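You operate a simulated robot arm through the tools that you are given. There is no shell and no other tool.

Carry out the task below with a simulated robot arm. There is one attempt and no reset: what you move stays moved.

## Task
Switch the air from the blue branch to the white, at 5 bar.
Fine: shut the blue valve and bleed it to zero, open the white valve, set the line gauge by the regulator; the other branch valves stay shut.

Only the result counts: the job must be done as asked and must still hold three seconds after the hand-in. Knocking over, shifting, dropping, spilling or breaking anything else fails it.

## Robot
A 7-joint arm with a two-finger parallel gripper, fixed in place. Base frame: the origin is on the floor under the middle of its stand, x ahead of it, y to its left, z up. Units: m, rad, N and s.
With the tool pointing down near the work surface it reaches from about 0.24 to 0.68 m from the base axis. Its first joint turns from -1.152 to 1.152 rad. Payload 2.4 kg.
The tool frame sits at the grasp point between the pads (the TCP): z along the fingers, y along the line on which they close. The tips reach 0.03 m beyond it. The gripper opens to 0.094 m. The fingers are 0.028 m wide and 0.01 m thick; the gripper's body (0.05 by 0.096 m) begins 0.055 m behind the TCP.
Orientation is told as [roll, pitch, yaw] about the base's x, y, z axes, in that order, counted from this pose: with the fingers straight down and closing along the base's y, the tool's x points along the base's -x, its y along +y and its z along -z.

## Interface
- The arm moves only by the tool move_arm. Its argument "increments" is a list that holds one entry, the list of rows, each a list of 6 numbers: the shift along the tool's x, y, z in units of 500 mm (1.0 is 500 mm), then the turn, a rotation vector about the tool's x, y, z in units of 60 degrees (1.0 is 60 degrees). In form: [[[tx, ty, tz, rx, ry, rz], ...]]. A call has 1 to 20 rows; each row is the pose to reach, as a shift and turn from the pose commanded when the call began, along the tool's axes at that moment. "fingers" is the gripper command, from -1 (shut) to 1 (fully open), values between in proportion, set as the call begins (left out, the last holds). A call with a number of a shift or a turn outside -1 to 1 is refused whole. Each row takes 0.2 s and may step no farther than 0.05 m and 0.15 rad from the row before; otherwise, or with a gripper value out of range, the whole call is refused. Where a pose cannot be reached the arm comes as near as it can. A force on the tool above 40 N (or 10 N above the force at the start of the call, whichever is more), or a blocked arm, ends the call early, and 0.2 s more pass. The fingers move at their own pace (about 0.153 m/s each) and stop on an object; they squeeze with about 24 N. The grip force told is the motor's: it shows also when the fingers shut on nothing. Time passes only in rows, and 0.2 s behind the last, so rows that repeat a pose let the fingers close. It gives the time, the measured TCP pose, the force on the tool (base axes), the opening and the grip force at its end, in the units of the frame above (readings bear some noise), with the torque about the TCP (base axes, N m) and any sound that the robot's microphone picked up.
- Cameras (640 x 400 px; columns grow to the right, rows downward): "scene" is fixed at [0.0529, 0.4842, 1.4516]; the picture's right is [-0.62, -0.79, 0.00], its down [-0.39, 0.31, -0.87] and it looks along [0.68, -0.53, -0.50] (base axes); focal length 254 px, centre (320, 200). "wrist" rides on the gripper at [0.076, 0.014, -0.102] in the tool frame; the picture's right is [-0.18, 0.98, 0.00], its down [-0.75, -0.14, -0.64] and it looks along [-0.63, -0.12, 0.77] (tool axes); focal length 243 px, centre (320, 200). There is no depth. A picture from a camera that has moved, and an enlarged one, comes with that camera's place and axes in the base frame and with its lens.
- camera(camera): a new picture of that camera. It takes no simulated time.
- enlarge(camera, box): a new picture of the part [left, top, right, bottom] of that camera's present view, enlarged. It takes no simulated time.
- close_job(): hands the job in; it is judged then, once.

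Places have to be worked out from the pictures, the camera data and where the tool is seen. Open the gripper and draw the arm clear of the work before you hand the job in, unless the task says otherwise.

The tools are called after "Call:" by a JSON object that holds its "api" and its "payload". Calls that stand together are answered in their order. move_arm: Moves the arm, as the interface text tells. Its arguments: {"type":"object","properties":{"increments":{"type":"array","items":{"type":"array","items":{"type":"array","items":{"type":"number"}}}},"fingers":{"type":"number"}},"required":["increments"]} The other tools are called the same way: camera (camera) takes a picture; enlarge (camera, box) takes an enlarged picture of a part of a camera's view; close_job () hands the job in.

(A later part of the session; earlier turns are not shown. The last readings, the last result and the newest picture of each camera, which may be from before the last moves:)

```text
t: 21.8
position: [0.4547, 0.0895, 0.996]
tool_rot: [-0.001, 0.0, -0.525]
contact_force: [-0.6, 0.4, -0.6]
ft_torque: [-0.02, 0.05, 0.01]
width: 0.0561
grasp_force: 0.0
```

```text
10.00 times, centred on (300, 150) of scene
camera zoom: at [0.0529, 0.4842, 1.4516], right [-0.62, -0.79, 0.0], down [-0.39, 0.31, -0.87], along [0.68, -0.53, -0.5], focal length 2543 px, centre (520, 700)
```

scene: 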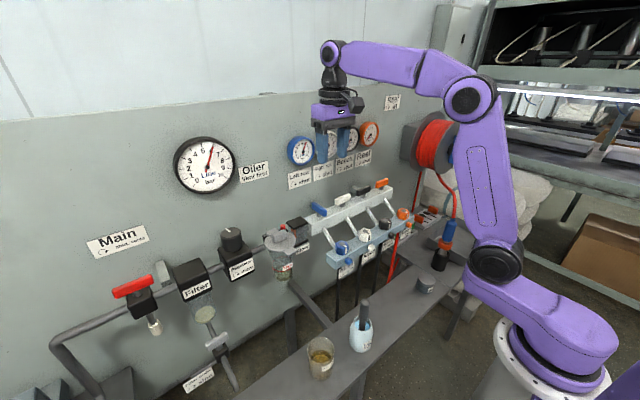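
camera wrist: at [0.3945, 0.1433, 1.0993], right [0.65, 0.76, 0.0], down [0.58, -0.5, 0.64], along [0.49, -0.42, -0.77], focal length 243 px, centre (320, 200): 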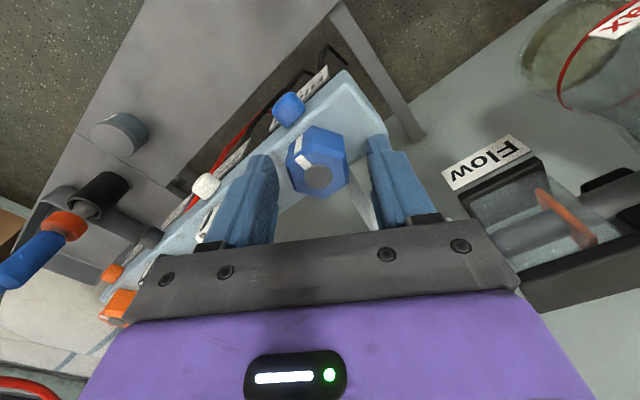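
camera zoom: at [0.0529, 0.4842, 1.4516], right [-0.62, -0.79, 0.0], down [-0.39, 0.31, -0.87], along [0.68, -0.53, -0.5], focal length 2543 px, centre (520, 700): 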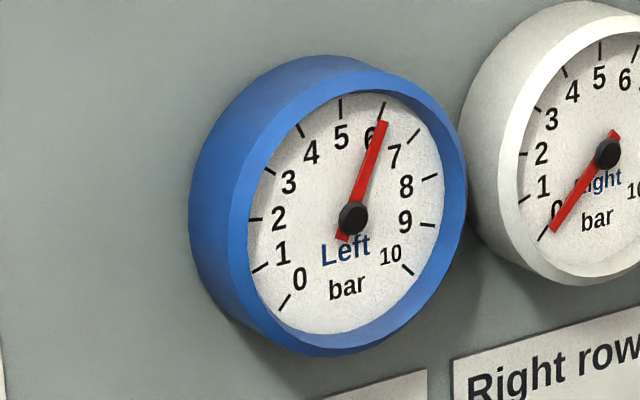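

The cap is a plain muffler-like plug; the hex with the pointer must be the bleed screw. I regrip it as deep as possible (tips just above the bar) and better centred, then apply slow torque again.

Call:
{"api": "move_arm", "payload": {"increments": [[[0, -0.003, 0.012, 0, 0, 0], [0, -0.003, 0.012, 0, 0, 0]]]}}

Call:
{"api": "move_arm", "payload": {"increments": [[[0, 0, 0, 0, 0, 0], [0, 0, 0, 0, 0, 0], [0, 0, 0, 0, 0, 0], [0, 0, 0, 0, 0, 0]]], "fingers": -1}}

Call:
{"api": "move_arm", "payload": {"increments": [[[0, 0, 0, 0, 0, -0.02], [0, 0, 0, 0, 0, -0.04]]]}}

Call:
{"api": "move_arm", "payload": {"increments": [[[0, 0, 0, 0, 0, -0.02], [0, 0, 0, 0, 0, -0.04]]]}}

Call:
{"api": "move_arm", "payload": {"increments": [[[0, 0, 0, 0, 0, -0.02], [0, 0, 0, 0, 0, -0.04], [0, 0, 0, 0, 0, -0.04], [0, 0, 0, 0, 0, -0.04]]]}}

Call:
{"api": "camera", "payload": {"camera": "wrist"}}

```text
t: 22.4
position: [0.4543, 0.0912, 0.9902]
tool_rot: [-0.003, 0.0, -0.525]
contact_force: [0.8, 0.3, 0.4]
ft_torque: [-0.03, 0.0, -0.01]
width: 0.0565
grasp_force: 0.1
```

```text
t: 23.4
position: [0.4535, 0.0905, 0.9903]
tool_rot: [0.001, 0.0, -0.523]
contact_force: [4.1, 5.9, -8.1]
ft_torque: [0.03, -0.54, -0.01]
width: 0.0345
grasp_force: 44.7
```

```text
t: 24.0
position: [0.4539, 0.0899, 0.9903]
tool_rot: [0.001, 0.0, -0.486]
contact_force: [5.9, 9.4, -5.0]
ft_torque: [0.34, 0.3, -1.53]
width: 0.0347
grasp_force: 45.0
```

```text
t: 24.6
position: [0.4555, 0.0905, 0.9899]
tool_rot: [0.003, -0.001, -0.443]
contact_force: [10.9, 8.8, -6.1]
ft_torque: [0.19, 0.16, -1.63]
width: 0.0358
grasp_force: 44.6
```

```text
t: 25.6
position: [0.4545, 0.0888, 0.99]
tool_rot: [0.0, -0.001, -0.398]
contact_force: [13.8, 8.2, -7.1]
ft_torque: [-0.46, 0.03, -1.31]
width: 0.0363
grasp_force: 44.9
```

```text
taken
camera wrist: at [0.3882, 0.134, 1.0933], right [0.55, 0.83, 0.0], down [0.64, -0.42, 0.64], along [0.54, -0.35, -0.77], focal length 243 px, centre (320, 200)
```

wrist: 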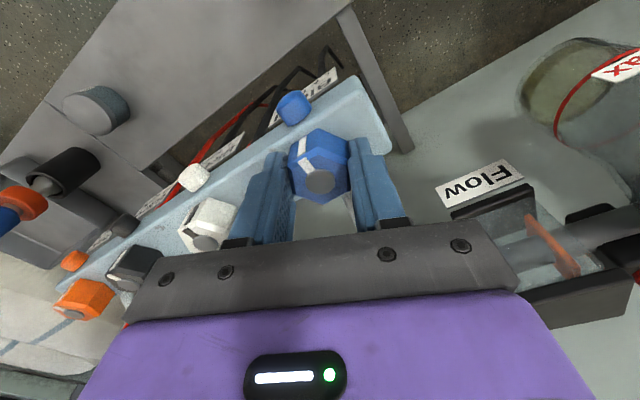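

Same: about 1.6 N·m and the jaws creep around the corners while the pointer stays. To tell stiction from a hard stop, I go back and test a few degrees in the other direction.

Call:
{"api": "move_arm", "payload": {"increments": [[[0, 0, 0, 0, 0, 0.06], [0, 0, 0, 0, 0, 0.12], [0, 0, 0, 0, 0, 0.12]]]}}

Call:
{"api": "move_arm", "payload": {"increments": [[[0, 0, 0, 0, 0, 0.03], [0, 0, 0, 0, 0, 0.05]]]}}

Call:
{"api": "enlarge", "payload": {"camera": "wrist", "box": [270, 110, 370, 210]}}

```text
t: 26.4
position: [0.4521, 0.0923, 0.9894]
tool_rot: [0.0, 0.002, -0.523]
contact_force: [0.4, 11.5, 5.8]
ft_torque: [0.03, -0.08, 0.04]
width: 0.0344
grasp_force: 44.8
```

```text
t: 27.0
position: [0.4525, 0.0915, 0.9914]
tool_rot: [0.002, 0.0, -0.58]
contact_force: [-1.2, 16.4, 6.7]
ft_torque: [0.26, 0.32, 0.02]
width: 0.0345
grasp_force: 44.7
```

```text
4.00 times, centred on (320, 160) of wrist
camera zoom: at [0.3959, 0.1458, 1.0935], right [0.69, 0.72, 0.0], down [0.56, -0.53, 0.64], along [0.46, -0.44, -0.77], focal length 970 px, centre (320, 360)
```

zoom: 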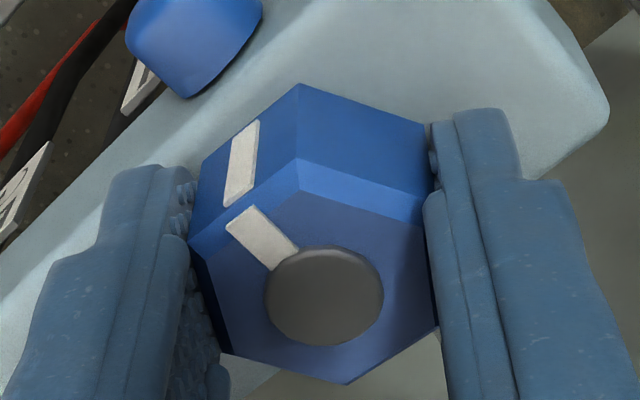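

Clockwise the hex follows freely (torque ~0), while counter-clockwise it is against a hard stop — opposite to my assumption. It's reversible, so I turn it clockwise another ~15° and watch the blue gauge and sound.

Call:
{"api": "move_arm", "payload": {"increments": [[[0, 0, 0, 0, 0, 0.08], [0, 0, 0, 0, 0, 0.16], [0, 0, 0, 0, 0, 0.25], [0, 0, 0, 0, 0, 0.25]]]}}

Call:
{"api": "enlarge", "payload": {"camera": "scene", "box": [280, 120, 390, 190]}}

Call:
{"api": "enlarge", "payload": {"camera": "wrist", "box": [270, 110, 370, 210]}}

```text
t: 28.0
position: [0.4537, 0.0925, 0.9902]
tool_rot: [0.002, 0.001, -0.84]
contact_force: [-3.0, 23.3, 10.6]
ft_torque: [0.16, 0.23, 0.03]
width: 0.0346
grasp_force: 45.2
```

```text
5.71 times, centred on (335, 155) of scene
camera zoom: at [0.0526, 0.4849, 1.4514], right [-0.62, -0.79, 0.0], down [-0.39, 0.31, -0.87], along [0.68, -0.53, -0.5], focal length 1453 px, centre (234, 457)
```

zoom: 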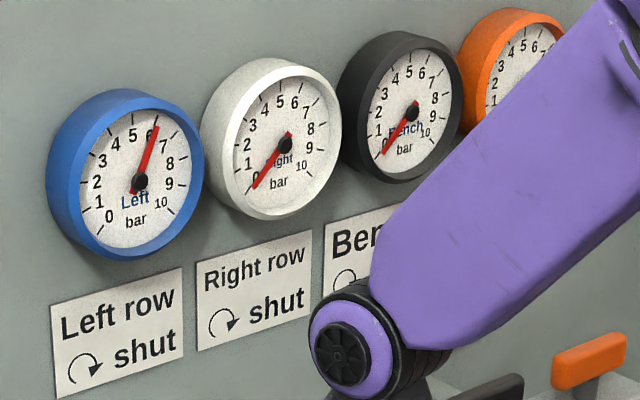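

```text
4.00 times, centred on (320, 160) of wrist
camera zoom: at [0.4118, 0.1589, 1.0934], right [0.85, 0.52, 0.0], down [0.4, -0.66, 0.64], along [0.33, -0.55, -0.77], focal length 970 px, centre (320, 360)
```

zoom: 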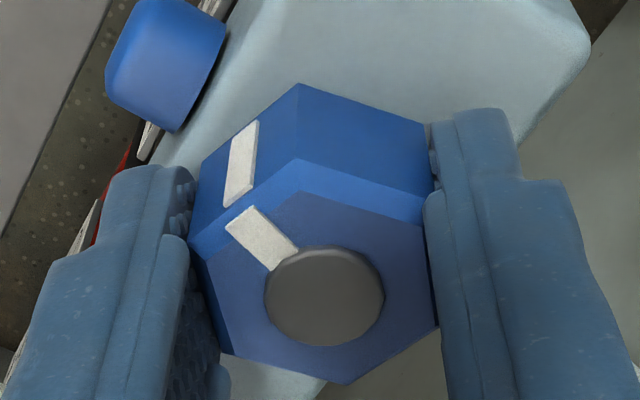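

The hex turned ~18° clockwise with no torque, no sound and the gauge still at 6. The side force says its axis is ~2.5 mm further in +y; I recentre, raise the grip a little to clear the pipe, and continue clockwise to −60°.

Call:
{"api": "move_arm", "payload": {"increments": [[[0.0, 0.0, 0, 0, 0, 0], [0.002, 0.002, -0.008, 0, 0, 0], [0.0037, 0.0033, -0.016, 0, 0, 0], [0.0037, 0.0033, -0.016, 0, 0, 0]]], "fingers": 0.0}}

Call:
{"api": "move_arm", "payload": {"increments": [[[0, 0, 0, 0, 0, 0], [0, 0, 0, 0, 0, 0], [0, 0, 0, 0, 0, 0], [0, 0, 0, 0, 0, 0]]], "fingers": -1}}

Call:
{"api": "move_arm", "payload": {"increments": [[[0, 0, 0, 0, 0, 0.08], [0, 0, 0, 0, 0, 0.16], [0, 0, 0, 0, 0, 0.24], [0, 0, 0, 0, 0, 0.32], [0, 0, 0, 0, 0, 0.4], [0, 0, 0, 0, 0, 0.4]]]}}

Call:
{"api": "enlarge", "payload": {"camera": "scene", "box": [280, 120, 390, 190]}}

Call:
{"api": "camera", "payload": {"camera": "wrist"}}

```text
t: 29.0
position: [0.453, 0.0925, 0.9972]
tool_rot: [0.001, -0.001, -0.838]
contact_force: [0.4, 0.4, 1.2]
ft_torque: [0.01, 0.02, -0.02]
width: 0.047
grasp_force: 0.0
```

```text
t: 30.0
position: [0.4528, 0.0912, 0.9975]
tool_rot: [0.001, -0.001, -0.839]
contact_force: [-1.9, -3.0, 2.4]
ft_torque: [-0.21, 0.12, 0.01]
width: 0.0345
grasp_force: 45.6
```

```text
t: 31.4
position: [0.4539, 0.0933, 0.9973]
tool_rot: [0.002, 0.001, -1.26]
contact_force: [8.9, 2.0, -9.5]
ft_torque: [-0.47, -0.32, 0.04]
width: 0.0346
grasp_force: 45.2
```

```text
5.71 times, centred on (335, 155) of scene
camera zoom: at [0.0532, 0.4843, 1.4516], right [-0.62, -0.79, 0.0], down [-0.4, 0.31, -0.87], along [0.68, -0.53, -0.5], focal length 1453 px, centre (234, 457)
```

zoom: 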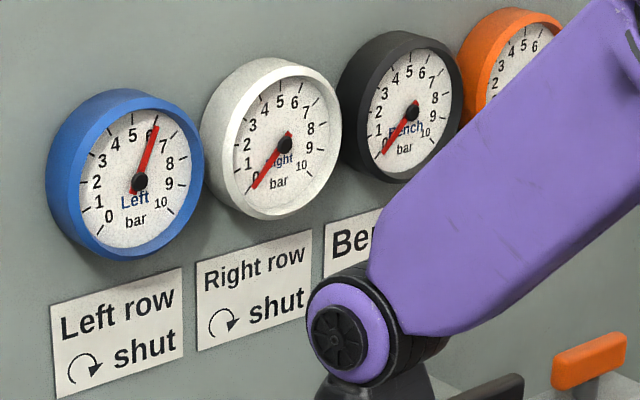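

```text
taken
camera wrist: at [0.4428, 0.1709, 1.1012], right [0.99, 0.13, 0.0], down [0.1, -0.76, 0.64], along [0.08, -0.64, -0.77], focal length 243 px, centre (320, 200)
```

wrist: 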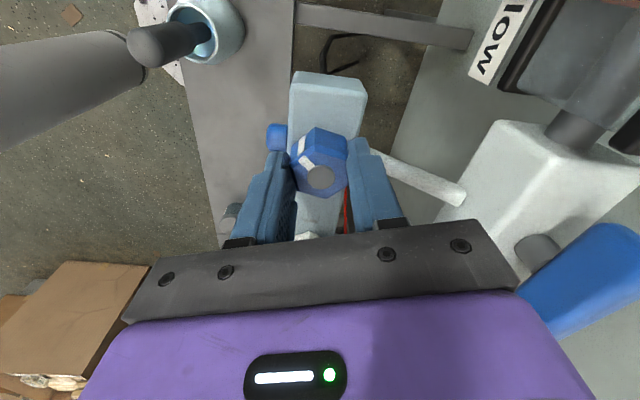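

Now −42° with no resistance and no effect on the gauge. I keep turning clockwise, regrasping one flat back, to find where it acts or stops.

Call:
{"api": "move_arm", "payload": {"increments": [[[0, 0, 0, 0, 0, 0.08], [0, 0, 0, 0, 0, 0.16], [0, 0, 0, 0, 0, 0.2], [0, 0, 0, 0, 0, 0.2]]]}}

Call:
{"api": "enlarge", "payload": {"camera": "scene", "box": [280, 130, 320, 170]}}

Call:
{"api": "camera", "payload": {"camera": "wrist"}}

```text
t: 32.4
position: [0.4553, 0.0929, 0.9979]
tool_rot: [0.005, -0.001, -1.468]
contact_force: [20.7, 7.3, -8.9]
ft_torque: [-0.63, 0.16, 0.08]
width: 0.0344
grasp_force: 45.4
```

```text
10.00 times, centred on (300, 150) of scene
camera zoom: at [0.0536, 0.4845, 1.4515], right [-0.62, -0.79, 0.0], down [-0.4, 0.31, -0.87], along [0.68, -0.53, -0.5], focal length 2543 px, centre (520, 700)
```

zoom: 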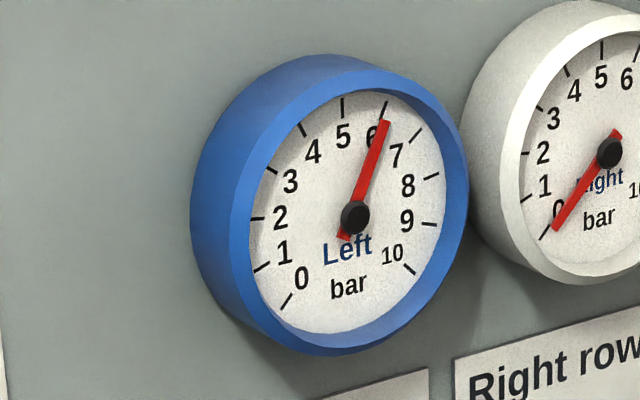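

```text
taken
camera wrist: at [0.4594, 0.1714, 1.1013], right [1.0, -0.08, 0.0], down [-0.07, -0.76, 0.64], along [-0.05, -0.64, -0.77], focal length 243 px, centre (320, 200)
```

wrist: 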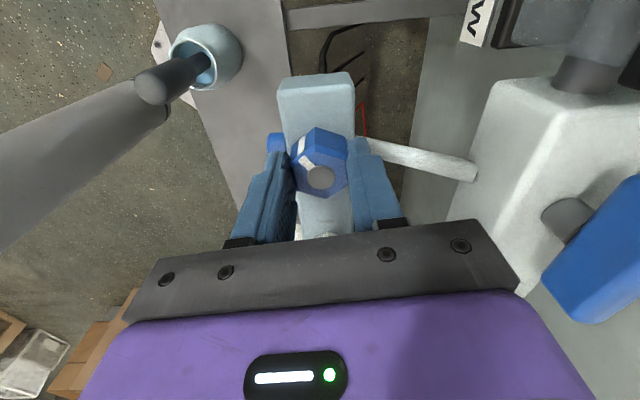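

No effect so far. I look at the hex from the scene camera to see where the pointer is now and whether there's any hidden mark.

Call:
{"api": "enlarge", "payload": {"camera": "scene", "box": [320, 220, 400, 270]}}

Call:
{"api": "enlarge", "payload": {"camera": "scene", "box": [165, 130, 245, 200]}}

Call:
{"api": "enlarge", "payload": {"camera": "scene", "box": [400, 200, 500, 300]}}

```text
8.00 times, centred on (360, 245) of scene
camera zoom: at [0.0536, 0.4845, 1.4515], right [-0.62, -0.79, 0.0], down [-0.4, 0.31, -0.87], along [0.68, -0.53, -0.5], focal length 2035 px, centre (0, -160)
```

zoom: 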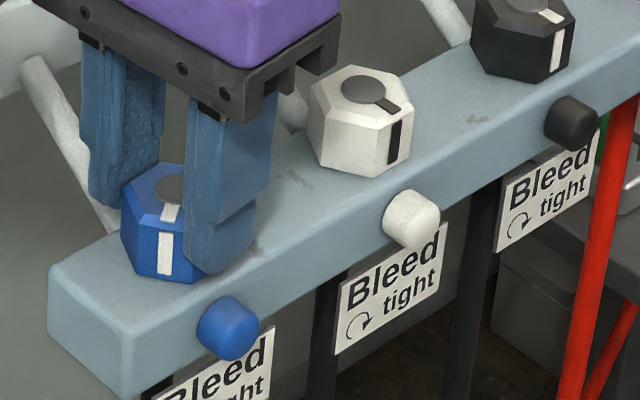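

```text
5.71 times, centred on (205, 165) of scene
camera zoom: at [0.0536, 0.4845, 1.4515], right [-0.62, -0.79, 0.0], down [-0.4, 0.31, -0.87], along [0.68, -0.53, -0.5], focal length 1453 px, centre (977, 400)
```

zoom: 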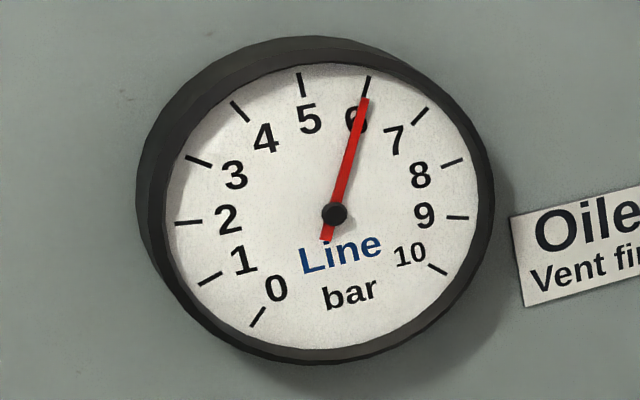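

```text
4.00 times, centred on (450, 250) of scene
camera zoom: at [0.0536, 0.4845, 1.4515], right [-0.62, -0.79, 0.0], down [-0.4, 0.31, -0.87], along [0.68, -0.53, -0.5], focal length 1017 px, centre (-200, 0)
```

zoom: 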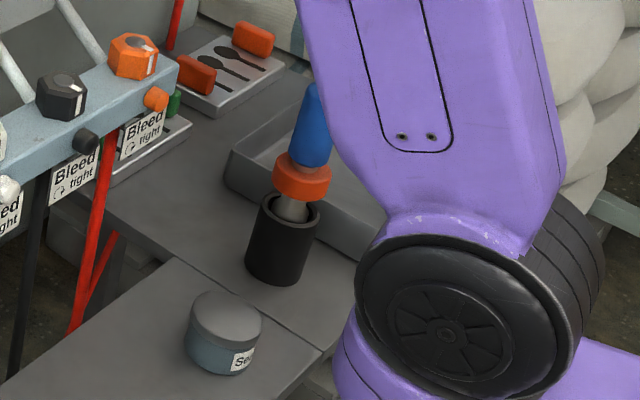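

The pointer moved clockwise to about 126°. I release, lift over the hex, go back 60° and recentre at (0.455, 0.0925) to keep turning it.

Call:
{"api": "move_arm", "payload": {"increments": [[[0, 0, 0, 0, 0, 0], [0, 0, -0.02, 0, 0, 0], [0, 0, -0.05, 0, 0, 0], [0, 0, -0.05, 0, 0, -0.125], [0, 0, -0.05, 0, 0, -0.25], [0, 0, -0.05, 0, 0, -0.375], [0, 0, -0.05, 0, 0, -0.5], [0, 0, -0.05, 0, 0, -0.625], [0, 0, -0.05, 0, 0, -0.75], [0, 0, -0.05, 0, 0, -0.875], [0, 0, -0.05, 0, 0, -1.0], [0, 0, -0.05, 0, 0, -1.0]]], "fingers": -0.05}}

Call:
{"api": "camera", "payload": {"camera": "wrist"}}

Call:
{"api": "enlarge", "payload": {"camera": "scene", "box": [320, 220, 400, 270]}}

```text
t: 35.0
position: [0.4532, 0.0926, 1.0222]
tool_rot: [0.0, 0.0, -0.417]
contact_force: [0.3, -0.2, -0.3]
ft_torque: [-0.01, -0.01, -0.02]
width: 0.0447
grasp_force: 0.1
```

```text
taken
camera wrist: at [0.3881, 0.1375, 1.1262], right [0.57, 0.82, 0.0], down [0.63, -0.43, 0.64], along [0.53, -0.36, -0.77], focal length 243 px, centre (320, 200)
```

wrist: 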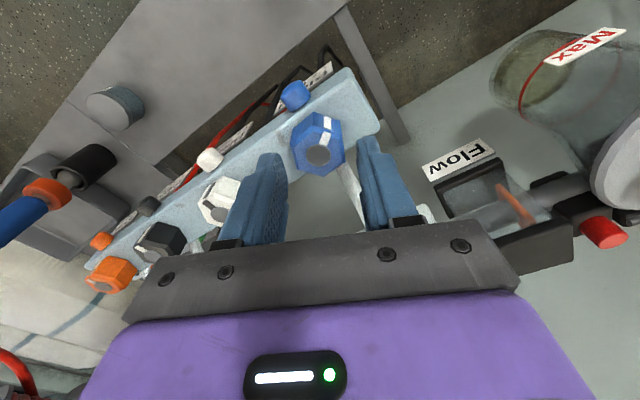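

```text
8.00 times, centred on (360, 245) of scene
camera zoom: at [0.0529, 0.4842, 1.4516], right [-0.62, -0.79, 0.0], down [-0.39, 0.31, -0.87], along [0.68, -0.53, -0.5], focal length 2035 px, centre (0, -160)
```

zoom: 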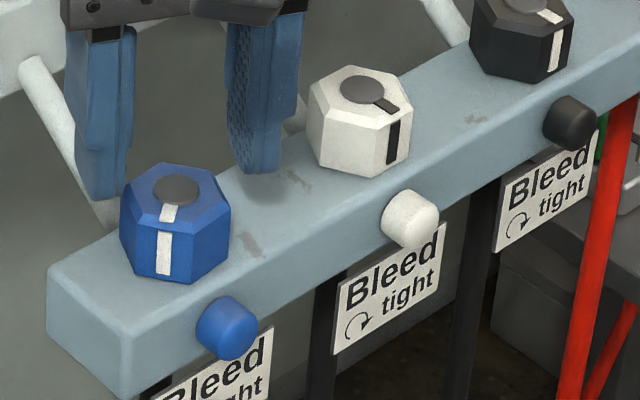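

The hex stays where I put it. I descend, regrip the flats, and turn another 60° clockwise.

Call:
{"api": "move_arm", "payload": {"increments": [[[-0.0027, 0.0012, 0.025, 0, 0, 0], [-0.0027, 0.0012, 0.05, 0, 0, 0], [-0.0027, 0.0012, 0.05, 0, 0, 0]]]}}

Call:
{"api": "move_arm", "payload": {"increments": [[[0, 0, 0, 0, 0, 0], [0, 0, 0, 0, 0, 0], [0, 0, 0, 0, 0, 0]]], "fingers": -1}}

Call:
{"api": "move_arm", "payload": {"increments": [[[0, 0, 0, 0, 0, 0.1], [0, 0, 0, 0, 0, 0.2], [0, 0, 0, 0, 0, 0.3], [0, 0, 0, 0, 0, 0.4], [0, 0, 0, 0, 0, 0.5], [0, 0, 0, 0, 0, 0.5]]]}}

Call:
{"api": "enlarge", "payload": {"camera": "scene", "box": [280, 120, 390, 190]}}

```text
t: 35.8
position: [0.4543, 0.0907, 0.9968]
tool_rot: [0.0, 0.002, -0.418]
contact_force: [-0.4, 0.1, -0.1]
ft_torque: [-0.04, -0.01, 0.01]
width: 0.0447
grasp_force: 0.0
```

```text
t: 36.6
position: [0.4547, 0.0909, 0.9969]
tool_rot: [-0.002, 0.003, -0.421]
contact_force: [-7.5, -15.5, 2.4]
ft_torque: [-0.34, 0.16, 0.01]
width: 0.0346
grasp_force: 45.2
```

```text
t: 38.0
position: [0.4535, 0.0918, 0.9987]
tool_rot: [-0.001, 0.002, -0.942]
contact_force: [-11.9, -17.1, -5.8]
ft_torque: [-0.3, -0.12, 1.22]
width: 0.0378
grasp_force: 44.8
```

```text
5.71 times, centred on (335, 155) of scene
camera zoom: at [0.0526, 0.4838, 1.4518], right [-0.62, -0.79, 0.0], down [-0.39, 0.31, -0.87], along [0.68, -0.53, -0.5], focal length 1453 px, centre (234, 457)
```

zoom: 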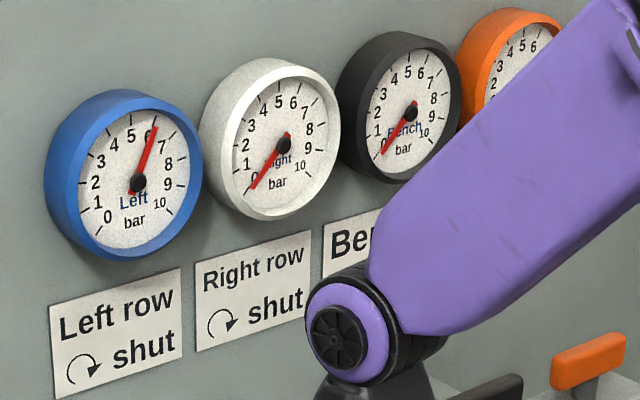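

It now hit a second stop after ~72° total, still without effect or sound. I align back to the flat, release, and wait a moment to see if the blue gauge drifts.

Call:
{"api": "move_arm", "payload": {"increments": [[[0, 0, 0, 0, 0, -0.1], [0, 0, 0, 0, 0, -0.2], [0, 0, 0, 0, 0, -0.2]]]}}

Call:
{"api": "move_arm", "payload": {"increments": [[[0, 0, 0, 0, 0, 0], [0, 0, -0.04, 0, 0, 0], [0, 0, -0.08, 0, 0, 0], [0, 0, -0.08, 0, 0, 0], [0, 0, -0.08, 0, 0, 0]]], "fingers": 0.0}}

Call:
{"api": "enlarge", "payload": {"camera": "scene", "box": [280, 120, 390, 190]}}

Call:
{"api": "enlarge", "payload": {"camera": "scene", "box": [320, 220, 400, 270]}}

Call:
{"api": "enlarge", "payload": {"camera": "wrist", "box": [220, 60, 380, 180]}}

```text
t: 38.8
position: [0.4518, 0.0929, 0.9978]
tool_rot: [-0.006, 0.005, -0.731]
contact_force: [-20.1, -5.7, 1.6]
ft_torque: [0.15, 0.43, 0.13]
width: 0.0347
grasp_force: 45.2
```

```text
t: 40.0
position: [0.4551, 0.092, 1.038]
tool_rot: [0.001, 0.0, -0.732]
contact_force: [0.3, -0.3, 0.4]
ft_torque: [0.0, -0.01, 0.0]
width: 0.0469
grasp_force: 0.0
```

```text
5.71 times, centred on (335, 155) of scene
camera zoom: at [0.0529, 0.4842, 1.4516], right [-0.62, -0.79, 0.0], down [-0.39, 0.31, -0.87], along [0.68, -0.53, -0.5], focal length 1453 px, centre (234, 457)
```

zoom: 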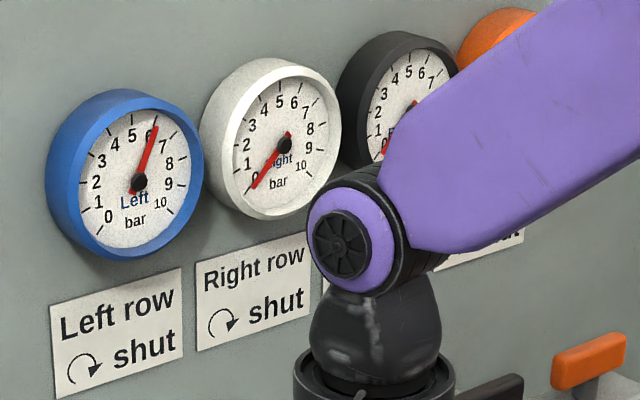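

```text
8.00 times, centred on (360, 245) of scene
camera zoom: at [0.0529, 0.4842, 1.4516], right [-0.62, -0.79, 0.0], down [-0.39, 0.31, -0.87], along [0.68, -0.53, -0.5], focal length 2035 px, centre (0, -160)
```

zoom: 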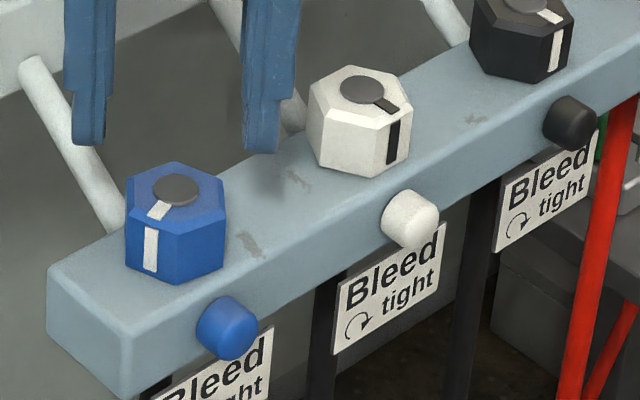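

```text
3.33 times, centred on (300, 120) of wrist
camera zoom: at [0.4067, 0.1553, 1.1415], right [0.8, 0.61, 0.0], down [0.46, -0.61, 0.64], along [0.39, -0.51, -0.77], focal length 809 px, centre (387, 467)
```

zoom: 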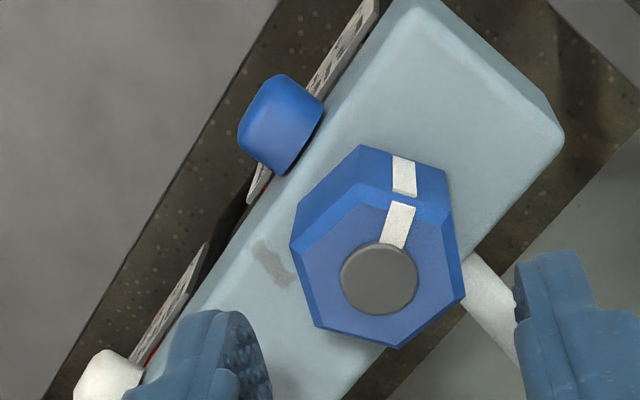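

Still 6 bar. I check the flow indicator and the blue lever for signs of flow through a not-quite-shut valve.

Call:
{"api": "enlarge", "payload": {"camera": "scene", "box": [200, 210, 300, 290]}}

Call:
{"api": "enlarge", "payload": {"camera": "scene", "box": [290, 180, 370, 230]}}

Call:
{"api": "enlarge", "payload": {"camera": "wrist", "box": [380, 60, 640, 260]}}

```text
5.00 times, centred on (250, 250) of scene
camera zoom: at [0.0529, 0.4842, 1.4516], right [-0.62, -0.79, 0.0], down [-0.39, 0.31, -0.87], along [0.68, -0.53, -0.5], focal length 1272 px, centre (670, -50)
```

zoom: 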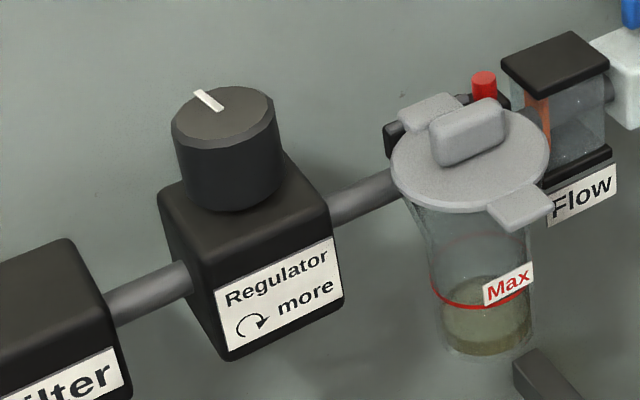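

```text
8.00 times, centred on (330, 205) of scene
camera zoom: at [0.0529, 0.4842, 1.4516], right [-0.62, -0.79, 0.0], down [-0.39, 0.31, -0.87], along [0.68, -0.53, -0.5], focal length 2035 px, centre (240, 160)
```

zoom: 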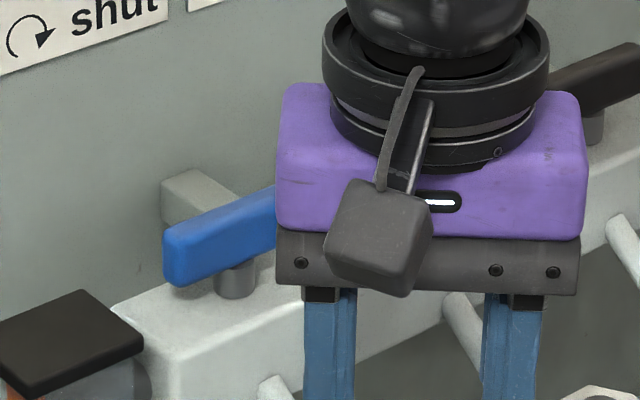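

```text
2.00 times, centred on (510, 160) of wrist
camera zoom: at [0.4067, 0.1553, 1.1415], right [0.8, 0.61, 0.0], down [0.46, -0.61, 0.64], along [0.39, -0.51, -0.77], focal length 485 px, centre (-60, 280)
```

zoom: 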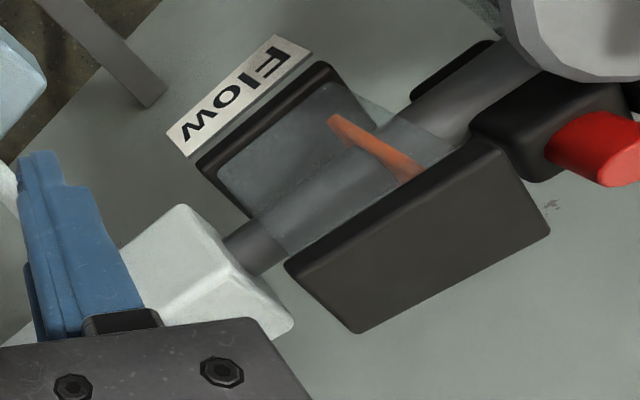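

No flow anywhere, so the hex (72° free range) isn't what vents. I first restore it to its original stop, then will test the round cap above the "Bleed" label. Descending and regripping the hex.

Call:
{"api": "move_arm", "payload": {"increments": [[[0.0015, -0.0013, 0.04, 0, 0, 0], [0.0015, -0.0013, 0.08, 0, 0, 0], [0.0015, -0.0013, 0.08, 0, 0, 0]]]}}

Call:
{"api": "move_arm", "payload": {"increments": [[[0, 0, 0, 0, 0, 0], [0, 0, 0, 0, 0, 0], [0, 0, 0, 0, 0, 0]]], "fingers": -1}}

Call:
{"api": "move_arm", "payload": {"increments": [[[0, 0, 0, 0, 0, -0.12], [0, 0, 0, 0, 0, -0.24], [0, 0, 0, 0, 0, -0.36], [0, 0, 0, 0, 0, -0.48], [0, 0, 0, 0, 0, -0.6], [0, 0, 0, 0, 0, -0.6]]]}}

```text
t: 40.8
position: [0.4546, 0.0928, 0.9969]
tool_rot: [-0.001, -0.002, -0.734]
contact_force: [-0.7, 0.4, -1.0]
ft_torque: [0.01, -0.02, 0.01]
width: 0.0471
grasp_force: 0.1
```

```text
t: 41.6
position: [0.4531, 0.0919, 0.9981]
tool_rot: [-0.001, 0.0, -0.732]
contact_force: [-7.7, -8.0, -1.1]
ft_torque: [-0.24, 0.04, 0.24]
width: 0.0347
grasp_force: 45.4
```

```text
t: 43.0
position: [0.452, 0.0902, 0.9979]
tool_rot: [-0.003, 0.004, -0.105]
contact_force: [-18.4, -25.9, 2.7]
ft_torque: [-0.64, -0.45, -0.08]
width: 0.0344
grasp_force: 44.3
```

It turns back freely but side load has built up. I reopen briefly to relax, recentre, regrip and finish the turn to the original stop.

Call:
{"api": "move_arm", "payload": {"increments": [[[0, 0, 0, 0, 0, 0], [0.002, -0.003, 0, 0, 0, 0], [0.002, -0.003, 0, 0, 0, 0]]], "fingers": -0.15}}

Call:
{"api": "move_arm", "payload": {"increments": [[[0, 0, 0, 0, 0, 0], [0, 0, 0, 0, 0, 0], [0, 0, 0, 0, 0, 0]]], "fingers": -1}}

Call:
{"api": "move_arm", "payload": {"increments": [[[0, 0, 0, 0, 0, -0.1], [0, 0, 0, 0, 0, -0.2], [0, 0, 0, 0, 0, -0.3], [0, 0, 0, 0, 0, -0.4], [0, 0, 0, 0, 0, -0.5], [0, 0, 0, 0, 0, -0.6], [0, 0, 0, 0, 0, -0.6]]]}}

Call:
{"api": "enlarge", "payload": {"camera": "scene", "box": [320, 220, 400, 270]}}

```text
t: 43.8
position: [0.4527, 0.0917, 0.9983]
tool_rot: [0.001, -0.003, -0.105]
contact_force: [-0.1, 0.8, -0.1]
ft_torque: [-0.03, -0.04, -0.03]
width: 0.04
grasp_force: 0.1
```

```text
t: 44.6
position: [0.4524, 0.0902, 0.9979]
tool_rot: [0.0, 0.002, -0.106]
contact_force: [0.1, -10.8, 6.0]
ft_torque: [-0.27, 0.15, -0.06]
width: 0.0345
grasp_force: 45.5
```

```text
t: 46.2
position: [0.4532, 0.0894, 0.9979]
tool_rot: [-0.001, -0.001, 0.525]
contact_force: [5.9, -26.0, -0.5]
ft_torque: [-0.01, -0.5, -0.1]
width: 0.0343
grasp_force: 44.9
```

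```text
8.00 times, centred on (360, 245) of scene
camera zoom: at [0.053, 0.4835, 1.4519], right [-0.62, -0.79, 0.0], down [-0.39, 0.31, -0.87], along [0.68, -0.53, -0.5], focal length 2035 px, centre (0, -160)
```

zoom: 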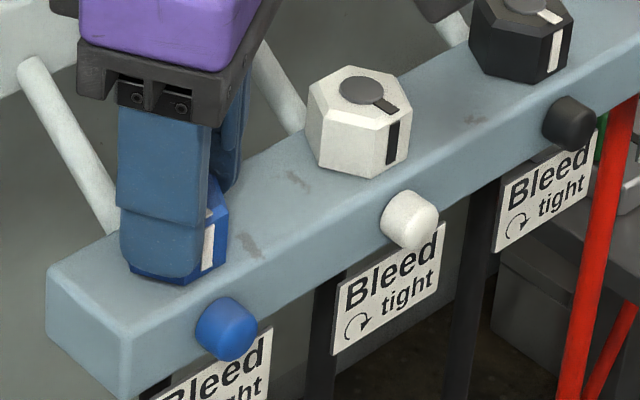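

The hex is back near its original position. I check the stop with a slight further turn.

Call:
{"api": "move_arm", "payload": {"increments": [[[0, 0, 0, 0, 0, -0.03], [0, 0, 0, 0, 0, -0.05]]]}}

Call:
{"api": "camera", "payload": {"camera": "wrist"}}

```text
t: 46.8
position: [0.4521, 0.0885, 0.9977]
tool_rot: [0.001, 0.0, 0.569]
contact_force: [4.3, -24.8, 0.7]
ft_torque: [-0.36, -0.4, -1.67]
width: 0.0347
grasp_force: 45.0
```

```text
taken
camera wrist: at [0.3798, 0.0605, 1.1013], right [-0.37, 0.93, 0.0], down [0.71, 0.29, 0.64], along [0.6, 0.24, -0.77], focal length 243 px, centre (320, 200)
```

wrist: 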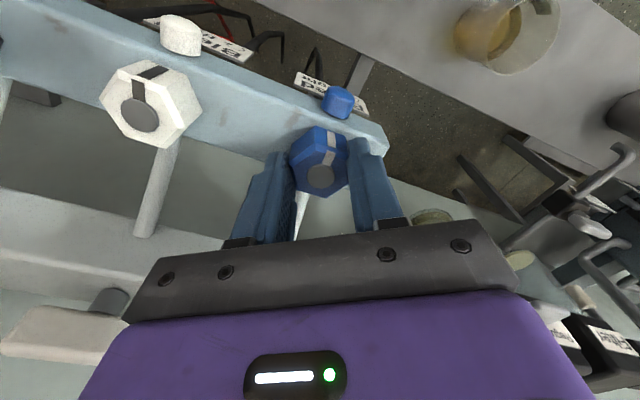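

The hex is at its stop again. I release it, lift, turn to yaw 0, back off toward the robot, and look at the front caps from there.

Call:
{"api": "move_arm", "payload": {"increments": [[[0, 0, 0, 0, 0, 0.05], [0, 0, 0, 0, 0, 0.05]]]}}

Call:
{"api": "move_arm", "payload": {"increments": [[[0, 0, 0, 0, 0, 0], [0, 0, -0.04, 0, 0, 0], [0, 0, -0.12, 0, 0, 0.1], [0, 0, -0.16, 0, 0, 0.22], [0, 0, -0.16, 0, 0, 0.34], [0, 0, -0.16, 0, 0, 0.46], [0, 0, -0.16, 0, 0, 0.503], [0, 0, -0.16, 0, 0, 0.503]]], "fingers": -0.1}}

Call:
{"api": "move_arm", "payload": {"increments": [[[0.08, 0, 0, 0, 0, 0], [0.16, 0, 0, 0, 0, 0], [0.2, 0, 0.06, 0, 0, 0], [0.2, 0, 0.06, 0, 0, 0]]]}}

Call:
{"api": "camera", "payload": {"camera": "wrist"}}

```text
t: 47.4
position: [0.4521, 0.089, 0.9972]
tool_rot: [-0.001, 0.0, 0.523]
contact_force: [4.9, -25.4, 1.0]
ft_torque: [-0.37, -0.26, -0.05]
width: 0.0344
grasp_force: 44.8
```

```text
t: 49.2
position: [0.4523, 0.0922, 1.0791]
tool_rot: [0.001, 0.0, -0.006]
contact_force: [0.6, 0.4, 0.0]
ft_torque: [0.0, -0.03, 0.0]
width: 0.0423
grasp_force: 0.2
```

```text
t: 50.2
position: [0.352, 0.0922, 1.0468]
tool_rot: [0.0, 0.001, -0.002]
contact_force: [0.0, 0.8, 1.1]
ft_torque: [0.0, 0.02, 0.02]
width: 0.0424
grasp_force: 0.0
```

```text
taken
camera wrist: at [0.2751, 0.108, 1.1501], right [0.19, 0.98, 0.0], down [0.75, -0.14, 0.64], along [0.63, -0.12, -0.77], focal length 243 px, centre (320, 200)
```

wrist: 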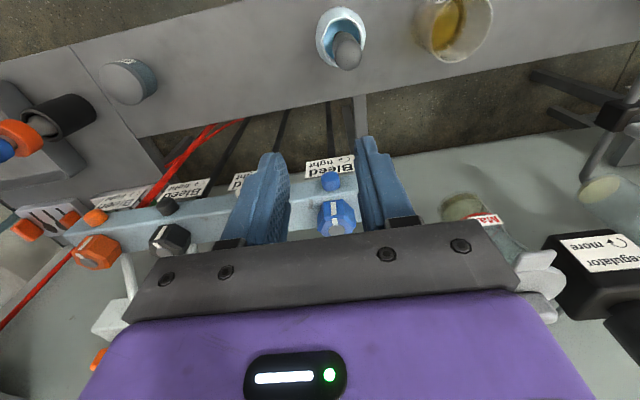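

I enlarge the blue bleed assembly as seen from the front.

Call:
{"api": "enlarge", "payload": {"camera": "wrist", "box": [290, 145, 370, 245]}}

Call:
{"api": "enlarge", "payload": {"camera": "wrist", "box": [60, 160, 240, 270]}}

Call:
{"api": "enlarge", "payload": {"camera": "scene", "box": [280, 120, 390, 190]}}

```text
4.00 times, centred on (330, 195) of wrist
camera zoom: at [0.2751, 0.108, 1.1501], right [0.19, 0.98, 0.0], down [0.75, -0.14, 0.64], along [0.63, -0.12, -0.77], focal length 970 px, centre (280, 220)
```

zoom: 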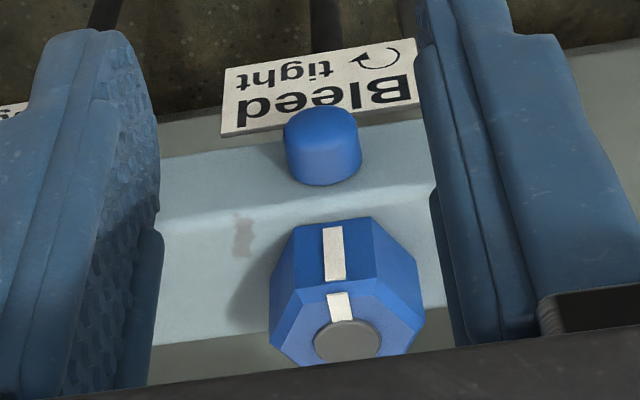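

```text
3.56 times, centred on (150, 215) of wrist
camera zoom: at [0.2751, 0.108, 1.1501], right [0.19, 0.98, 0.0], down [0.75, -0.14, 0.64], along [0.63, -0.12, -0.77], focal length 863 px, centre (924, 147)
```

zoom: 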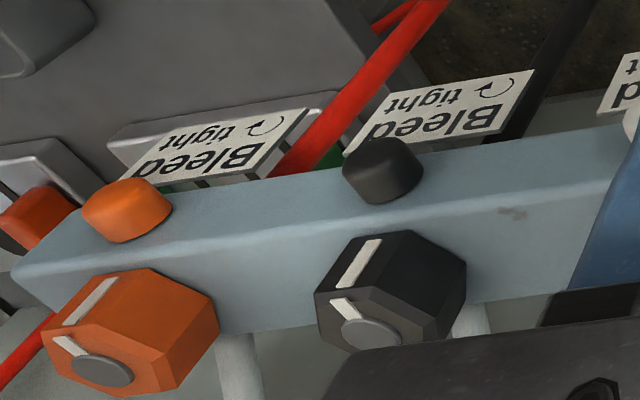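

```text
5.71 times, centred on (335, 155) of scene
camera zoom: at [0.0528, 0.4842, 1.4516], right [-0.62, -0.79, 0.0], down [-0.39, 0.31, -0.87], along [0.68, -0.53, -0.5], focal length 1453 px, centre (234, 457)
```

zoom: 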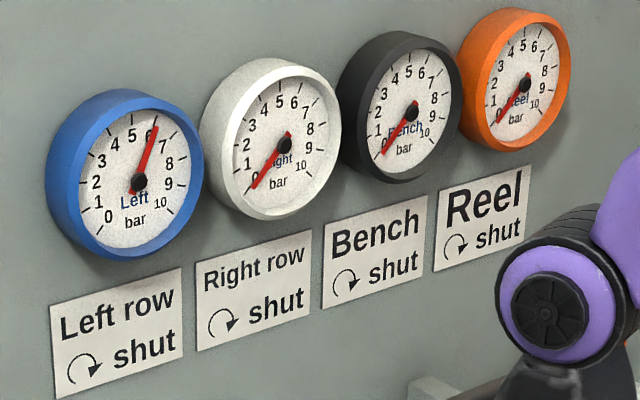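

The cap is a round knob on the front face (axis along x, about 18 mm across), with the Bleed label right below it facing the robot. I'll grip it from above with vertical fingers just in front of the bar and roll it about x; first I position above it.

Call:
{"api": "move_arm", "payload": {"increments": [[[-0.06, -0.001, 0, 0, 0, 0], [-0.126, -0.002, 0, 0, 0, 0], [-0.126, -0.002, 0.06, 0, 0, 0], [-0.126, -0.002, 0.1, 0, 0, 0], [-0.126, -0.002, 0.1, 0, 0, 0]]]}}

Call:
{"api": "enlarge", "payload": {"camera": "scene", "box": [320, 220, 400, 270]}}

Call:
{"api": "camera", "payload": {"camera": "wrist"}}

```text
t: 51.4
position: [0.4164, 0.0903, 0.9981]
tool_rot: [0.0, 0.0, -0.003]
contact_force: [0.5, -0.5, 1.3]
ft_torque: [0.03, 0.02, -0.01]
width: 0.0422
grasp_force: 0.0
```

```text
8.00 times, centred on (360, 245) of scene
camera zoom: at [0.0529, 0.4842, 1.4516], right [-0.62, -0.79, 0.0], down [-0.39, 0.31, -0.87], along [0.68, -0.53, -0.5], focal length 2035 px, centre (0, -160)
```

zoom: 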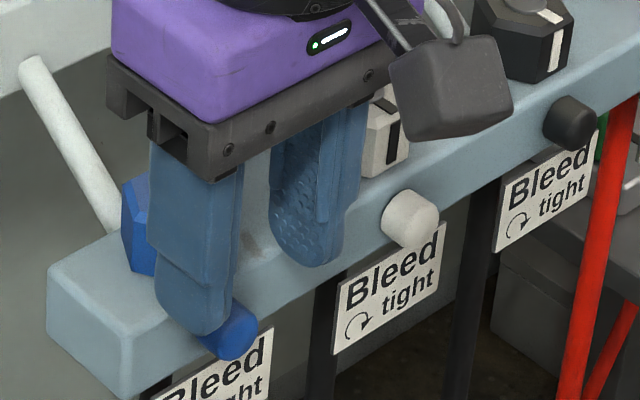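

```text
taken
camera wrist: at [0.3386, 0.1068, 1.1005], right [0.19, 0.98, 0.0], down [0.75, -0.14, 0.64], along [0.63, -0.12, -0.77], focal length 243 px, centre (320, 200)
```

wrist: 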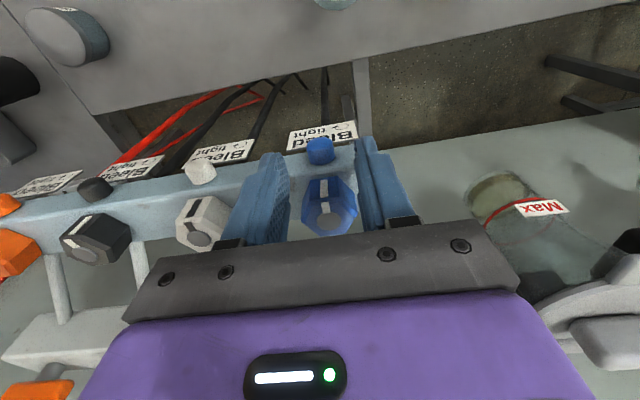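

Alignment looks right: cap between the fingers in y, fingers just ahead of the bar. I descend 38 mm, then close gently on the cap.

Call:
{"api": "move_arm", "payload": {"increments": [[[0, 0.001, 0.03, 0, 0, 0], [0, 0.001, 0.06, 0, 0, 0], [0, 0.001, 0.076, 0, 0, 0], [0, 0.001, 0.076, 0, 0, 0]]]}}

Call:
{"api": "enlarge", "payload": {"camera": "scene", "box": [320, 220, 400, 270]}}

Call:
{"api": "enlarge", "payload": {"camera": "wrist", "box": [240, 110, 400, 230]}}

```text
t: 52.4
position: [0.4148, 0.091, 0.9606]
tool_rot: [-0.002, -0.001, -0.005]
contact_force: [0.5, -1.2, 0.3]
ft_torque: [0.02, 0.02, 0.0]
width: 0.0424
grasp_force: 0.0
```

```text
8.00 times, centred on (360, 245) of scene
camera zoom: at [0.0529, 0.4842, 1.4516], right [-0.62, -0.79, 0.0], down [-0.39, 0.31, -0.87], along [0.68, -0.53, -0.5], focal length 2035 px, centre (0, -160)
```

zoom: 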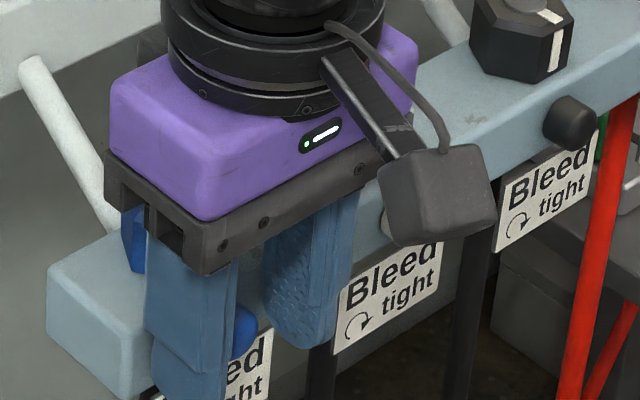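

```text
3.33 times, centred on (320, 170) of wrist
camera zoom: at [0.3381, 0.1069, 1.0629], right [0.19, 0.98, 0.0], down [0.75, -0.14, 0.64], along [0.63, -0.12, -0.77], focal length 809 px, centre (320, 300)
```

zoom: 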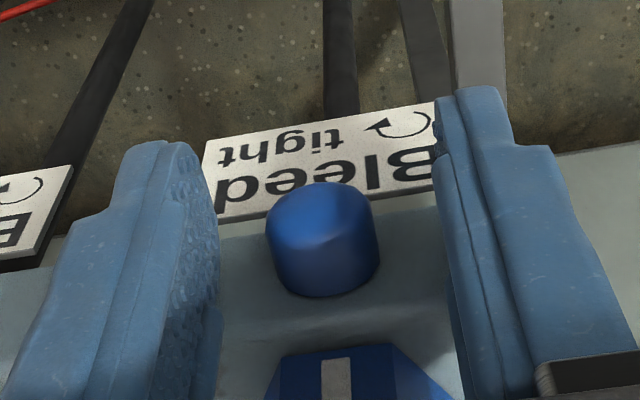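

The fingers straddle the cap. I close on it.

Call:
{"api": "move_arm", "payload": {"increments": [[[0, 0, 0, 0, 0, 0], [0, 0, 0, 0, 0, 0], [0, 0, 0, 0, 0, 0]]], "fingers": -1}}

Call:
{"api": "enlarge", "payload": {"camera": "wrist", "box": [240, 110, 400, 230]}}

```text
t: 53.2
position: [0.4146, 0.0896, 0.9596]
tool_rot: [-0.002, 0.002, -0.004]
contact_force: [0.9, -11.5, -2.5]
ft_torque: [-0.25, -0.01, -0.12]
width: 0.0162
grasp_force: 45.0
```

```text
3.33 times, centred on (320, 170) of wrist
camera zoom: at [0.3381, 0.106, 1.063], right [0.19, 0.98, 0.0], down [0.75, -0.14, 0.64], along [0.63, -0.12, -0.77], focal length 809 px, centre (320, 300)
```

zoom: 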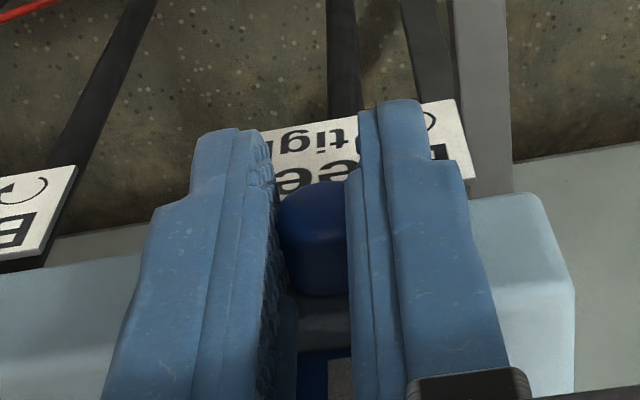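

Cap gripped (16 mm). I roll the tool about the cap's axis in the loosening sense seen from the front (top toward +y), first 15°.

Call:
{"api": "move_arm", "payload": {"increments": [[[0, 0.001, 0.0001, 0.0833, 0, 0], [0, 0.0041, 0.0006, 0.1667, 0, 0], [0, 0.0073, 0.0013, 0.25, 0, 0], [0, 0.0073, 0.0013, 0.25, 0, 0]]]}}

Call:
{"api": "enlarge", "payload": {"camera": "wrist", "box": [240, 110, 400, 230]}}

Call:
{"api": "enlarge", "payload": {"camera": "scene", "box": [280, 120, 390, 190]}}

```text
t: 54.2
position: [0.4156, 0.0949, 0.9594]
tool_rot: [-0.261, 0.0, -0.003]
contact_force: [-0.3, -3.0, -4.2]
ft_torque: [-0.01, 0.07, -0.07]
width: 0.0162
grasp_force: 44.9
```

```text
3.33 times, centred on (320, 170) of wrist
camera zoom: at [0.3381, 0.1368, 1.0552], right [0.19, 0.95, -0.26], down [0.75, 0.03, 0.66], along [0.63, -0.32, -0.71], focal length 809 px, centre (320, 300)
```

zoom: 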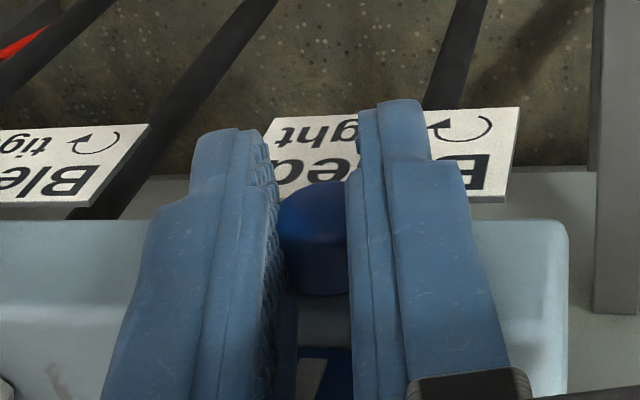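

```text
5.71 times, centred on (335, 155) of scene
camera zoom: at [0.0529, 0.4842, 1.4517], right [-0.62, -0.79, 0.0], down [-0.39, 0.31, -0.87], along [0.68, -0.53, -0.5], focal length 1453 px, centre (234, 457)
```

zoom: 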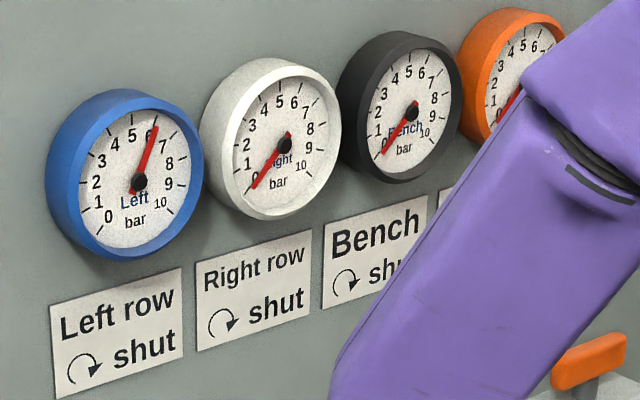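

The cap turns with almost no torque, no effect yet. I continue another 30° in the loosening direction.

Call:
{"api": "move_arm", "payload": {"increments": [[[0, 0.0033, 0.0001, 0.0833, 0, 0], [0, 0.0066, 0.0006, 0.1667, 0, 0], [0, 0.0098, 0.0013, 0.25, 0, 0], [0, 0.013, 0.0023, 0.3333, 0, 0], [0, 0.0161, 0.0036, 0.4167, 0, 0], [0, 0.019, 0.0051, 0.5, 0, 0], [0, 0.019, 0.0051, 0.5, 0, 0]]]}}

Call:
{"api": "enlarge", "payload": {"camera": "scene", "box": [280, 120, 390, 190]}}

Call:
{"api": "camera", "payload": {"camera": "scene"}}

Call:
{"api": "camera", "payload": {"camera": "wrist"}}

```text
t: 55.8
position: [0.4159, 0.1022, 0.9543]
tool_rot: [-0.785, -0.001, -0.004]
contact_force: [0.4, 8.1, -6.8]
ft_torque: [0.18, 0.09, 0.06]
width: 0.0176
grasp_force: 45.0
```

```text
5.71 times, centred on (335, 155) of scene
camera zoom: at [0.0529, 0.4845, 1.4515], right [-0.62, -0.79, 0.0], down [-0.39, 0.31, -0.87], along [0.68, -0.53, -0.5], focal length 1453 px, centre (234, 457)
```

zoom: 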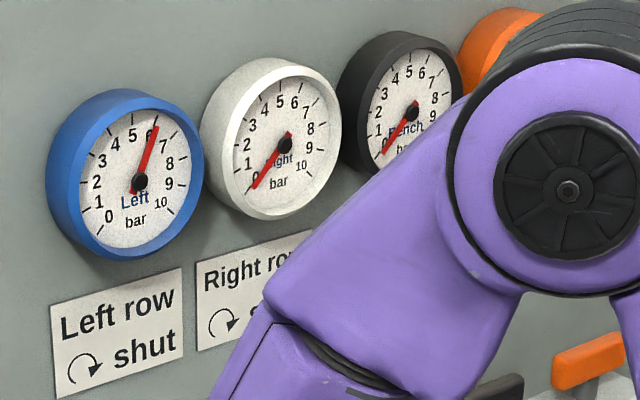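

```text
taken
```

scene: 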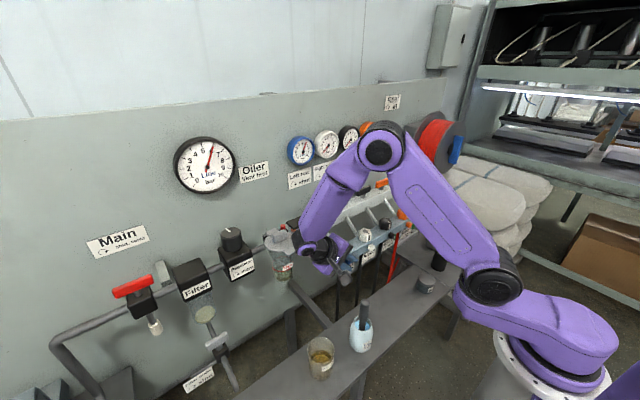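

```text
taken
camera wrist: at [0.3385, 0.1877, 1.0169], right [0.19, 0.69, -0.7], down [0.75, 0.35, 0.55], along [0.63, -0.63, -0.46], focal length 243 px, centre (320, 200)
```

wrist: 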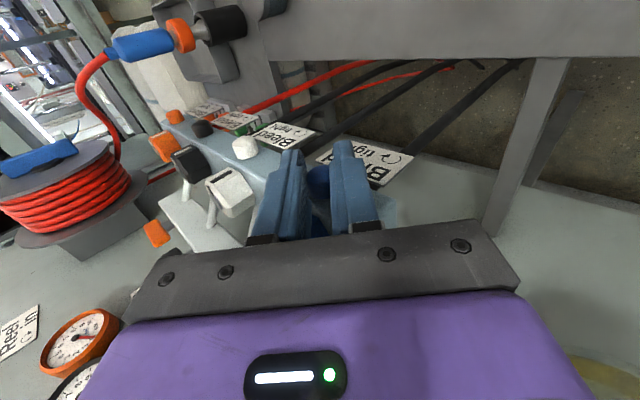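

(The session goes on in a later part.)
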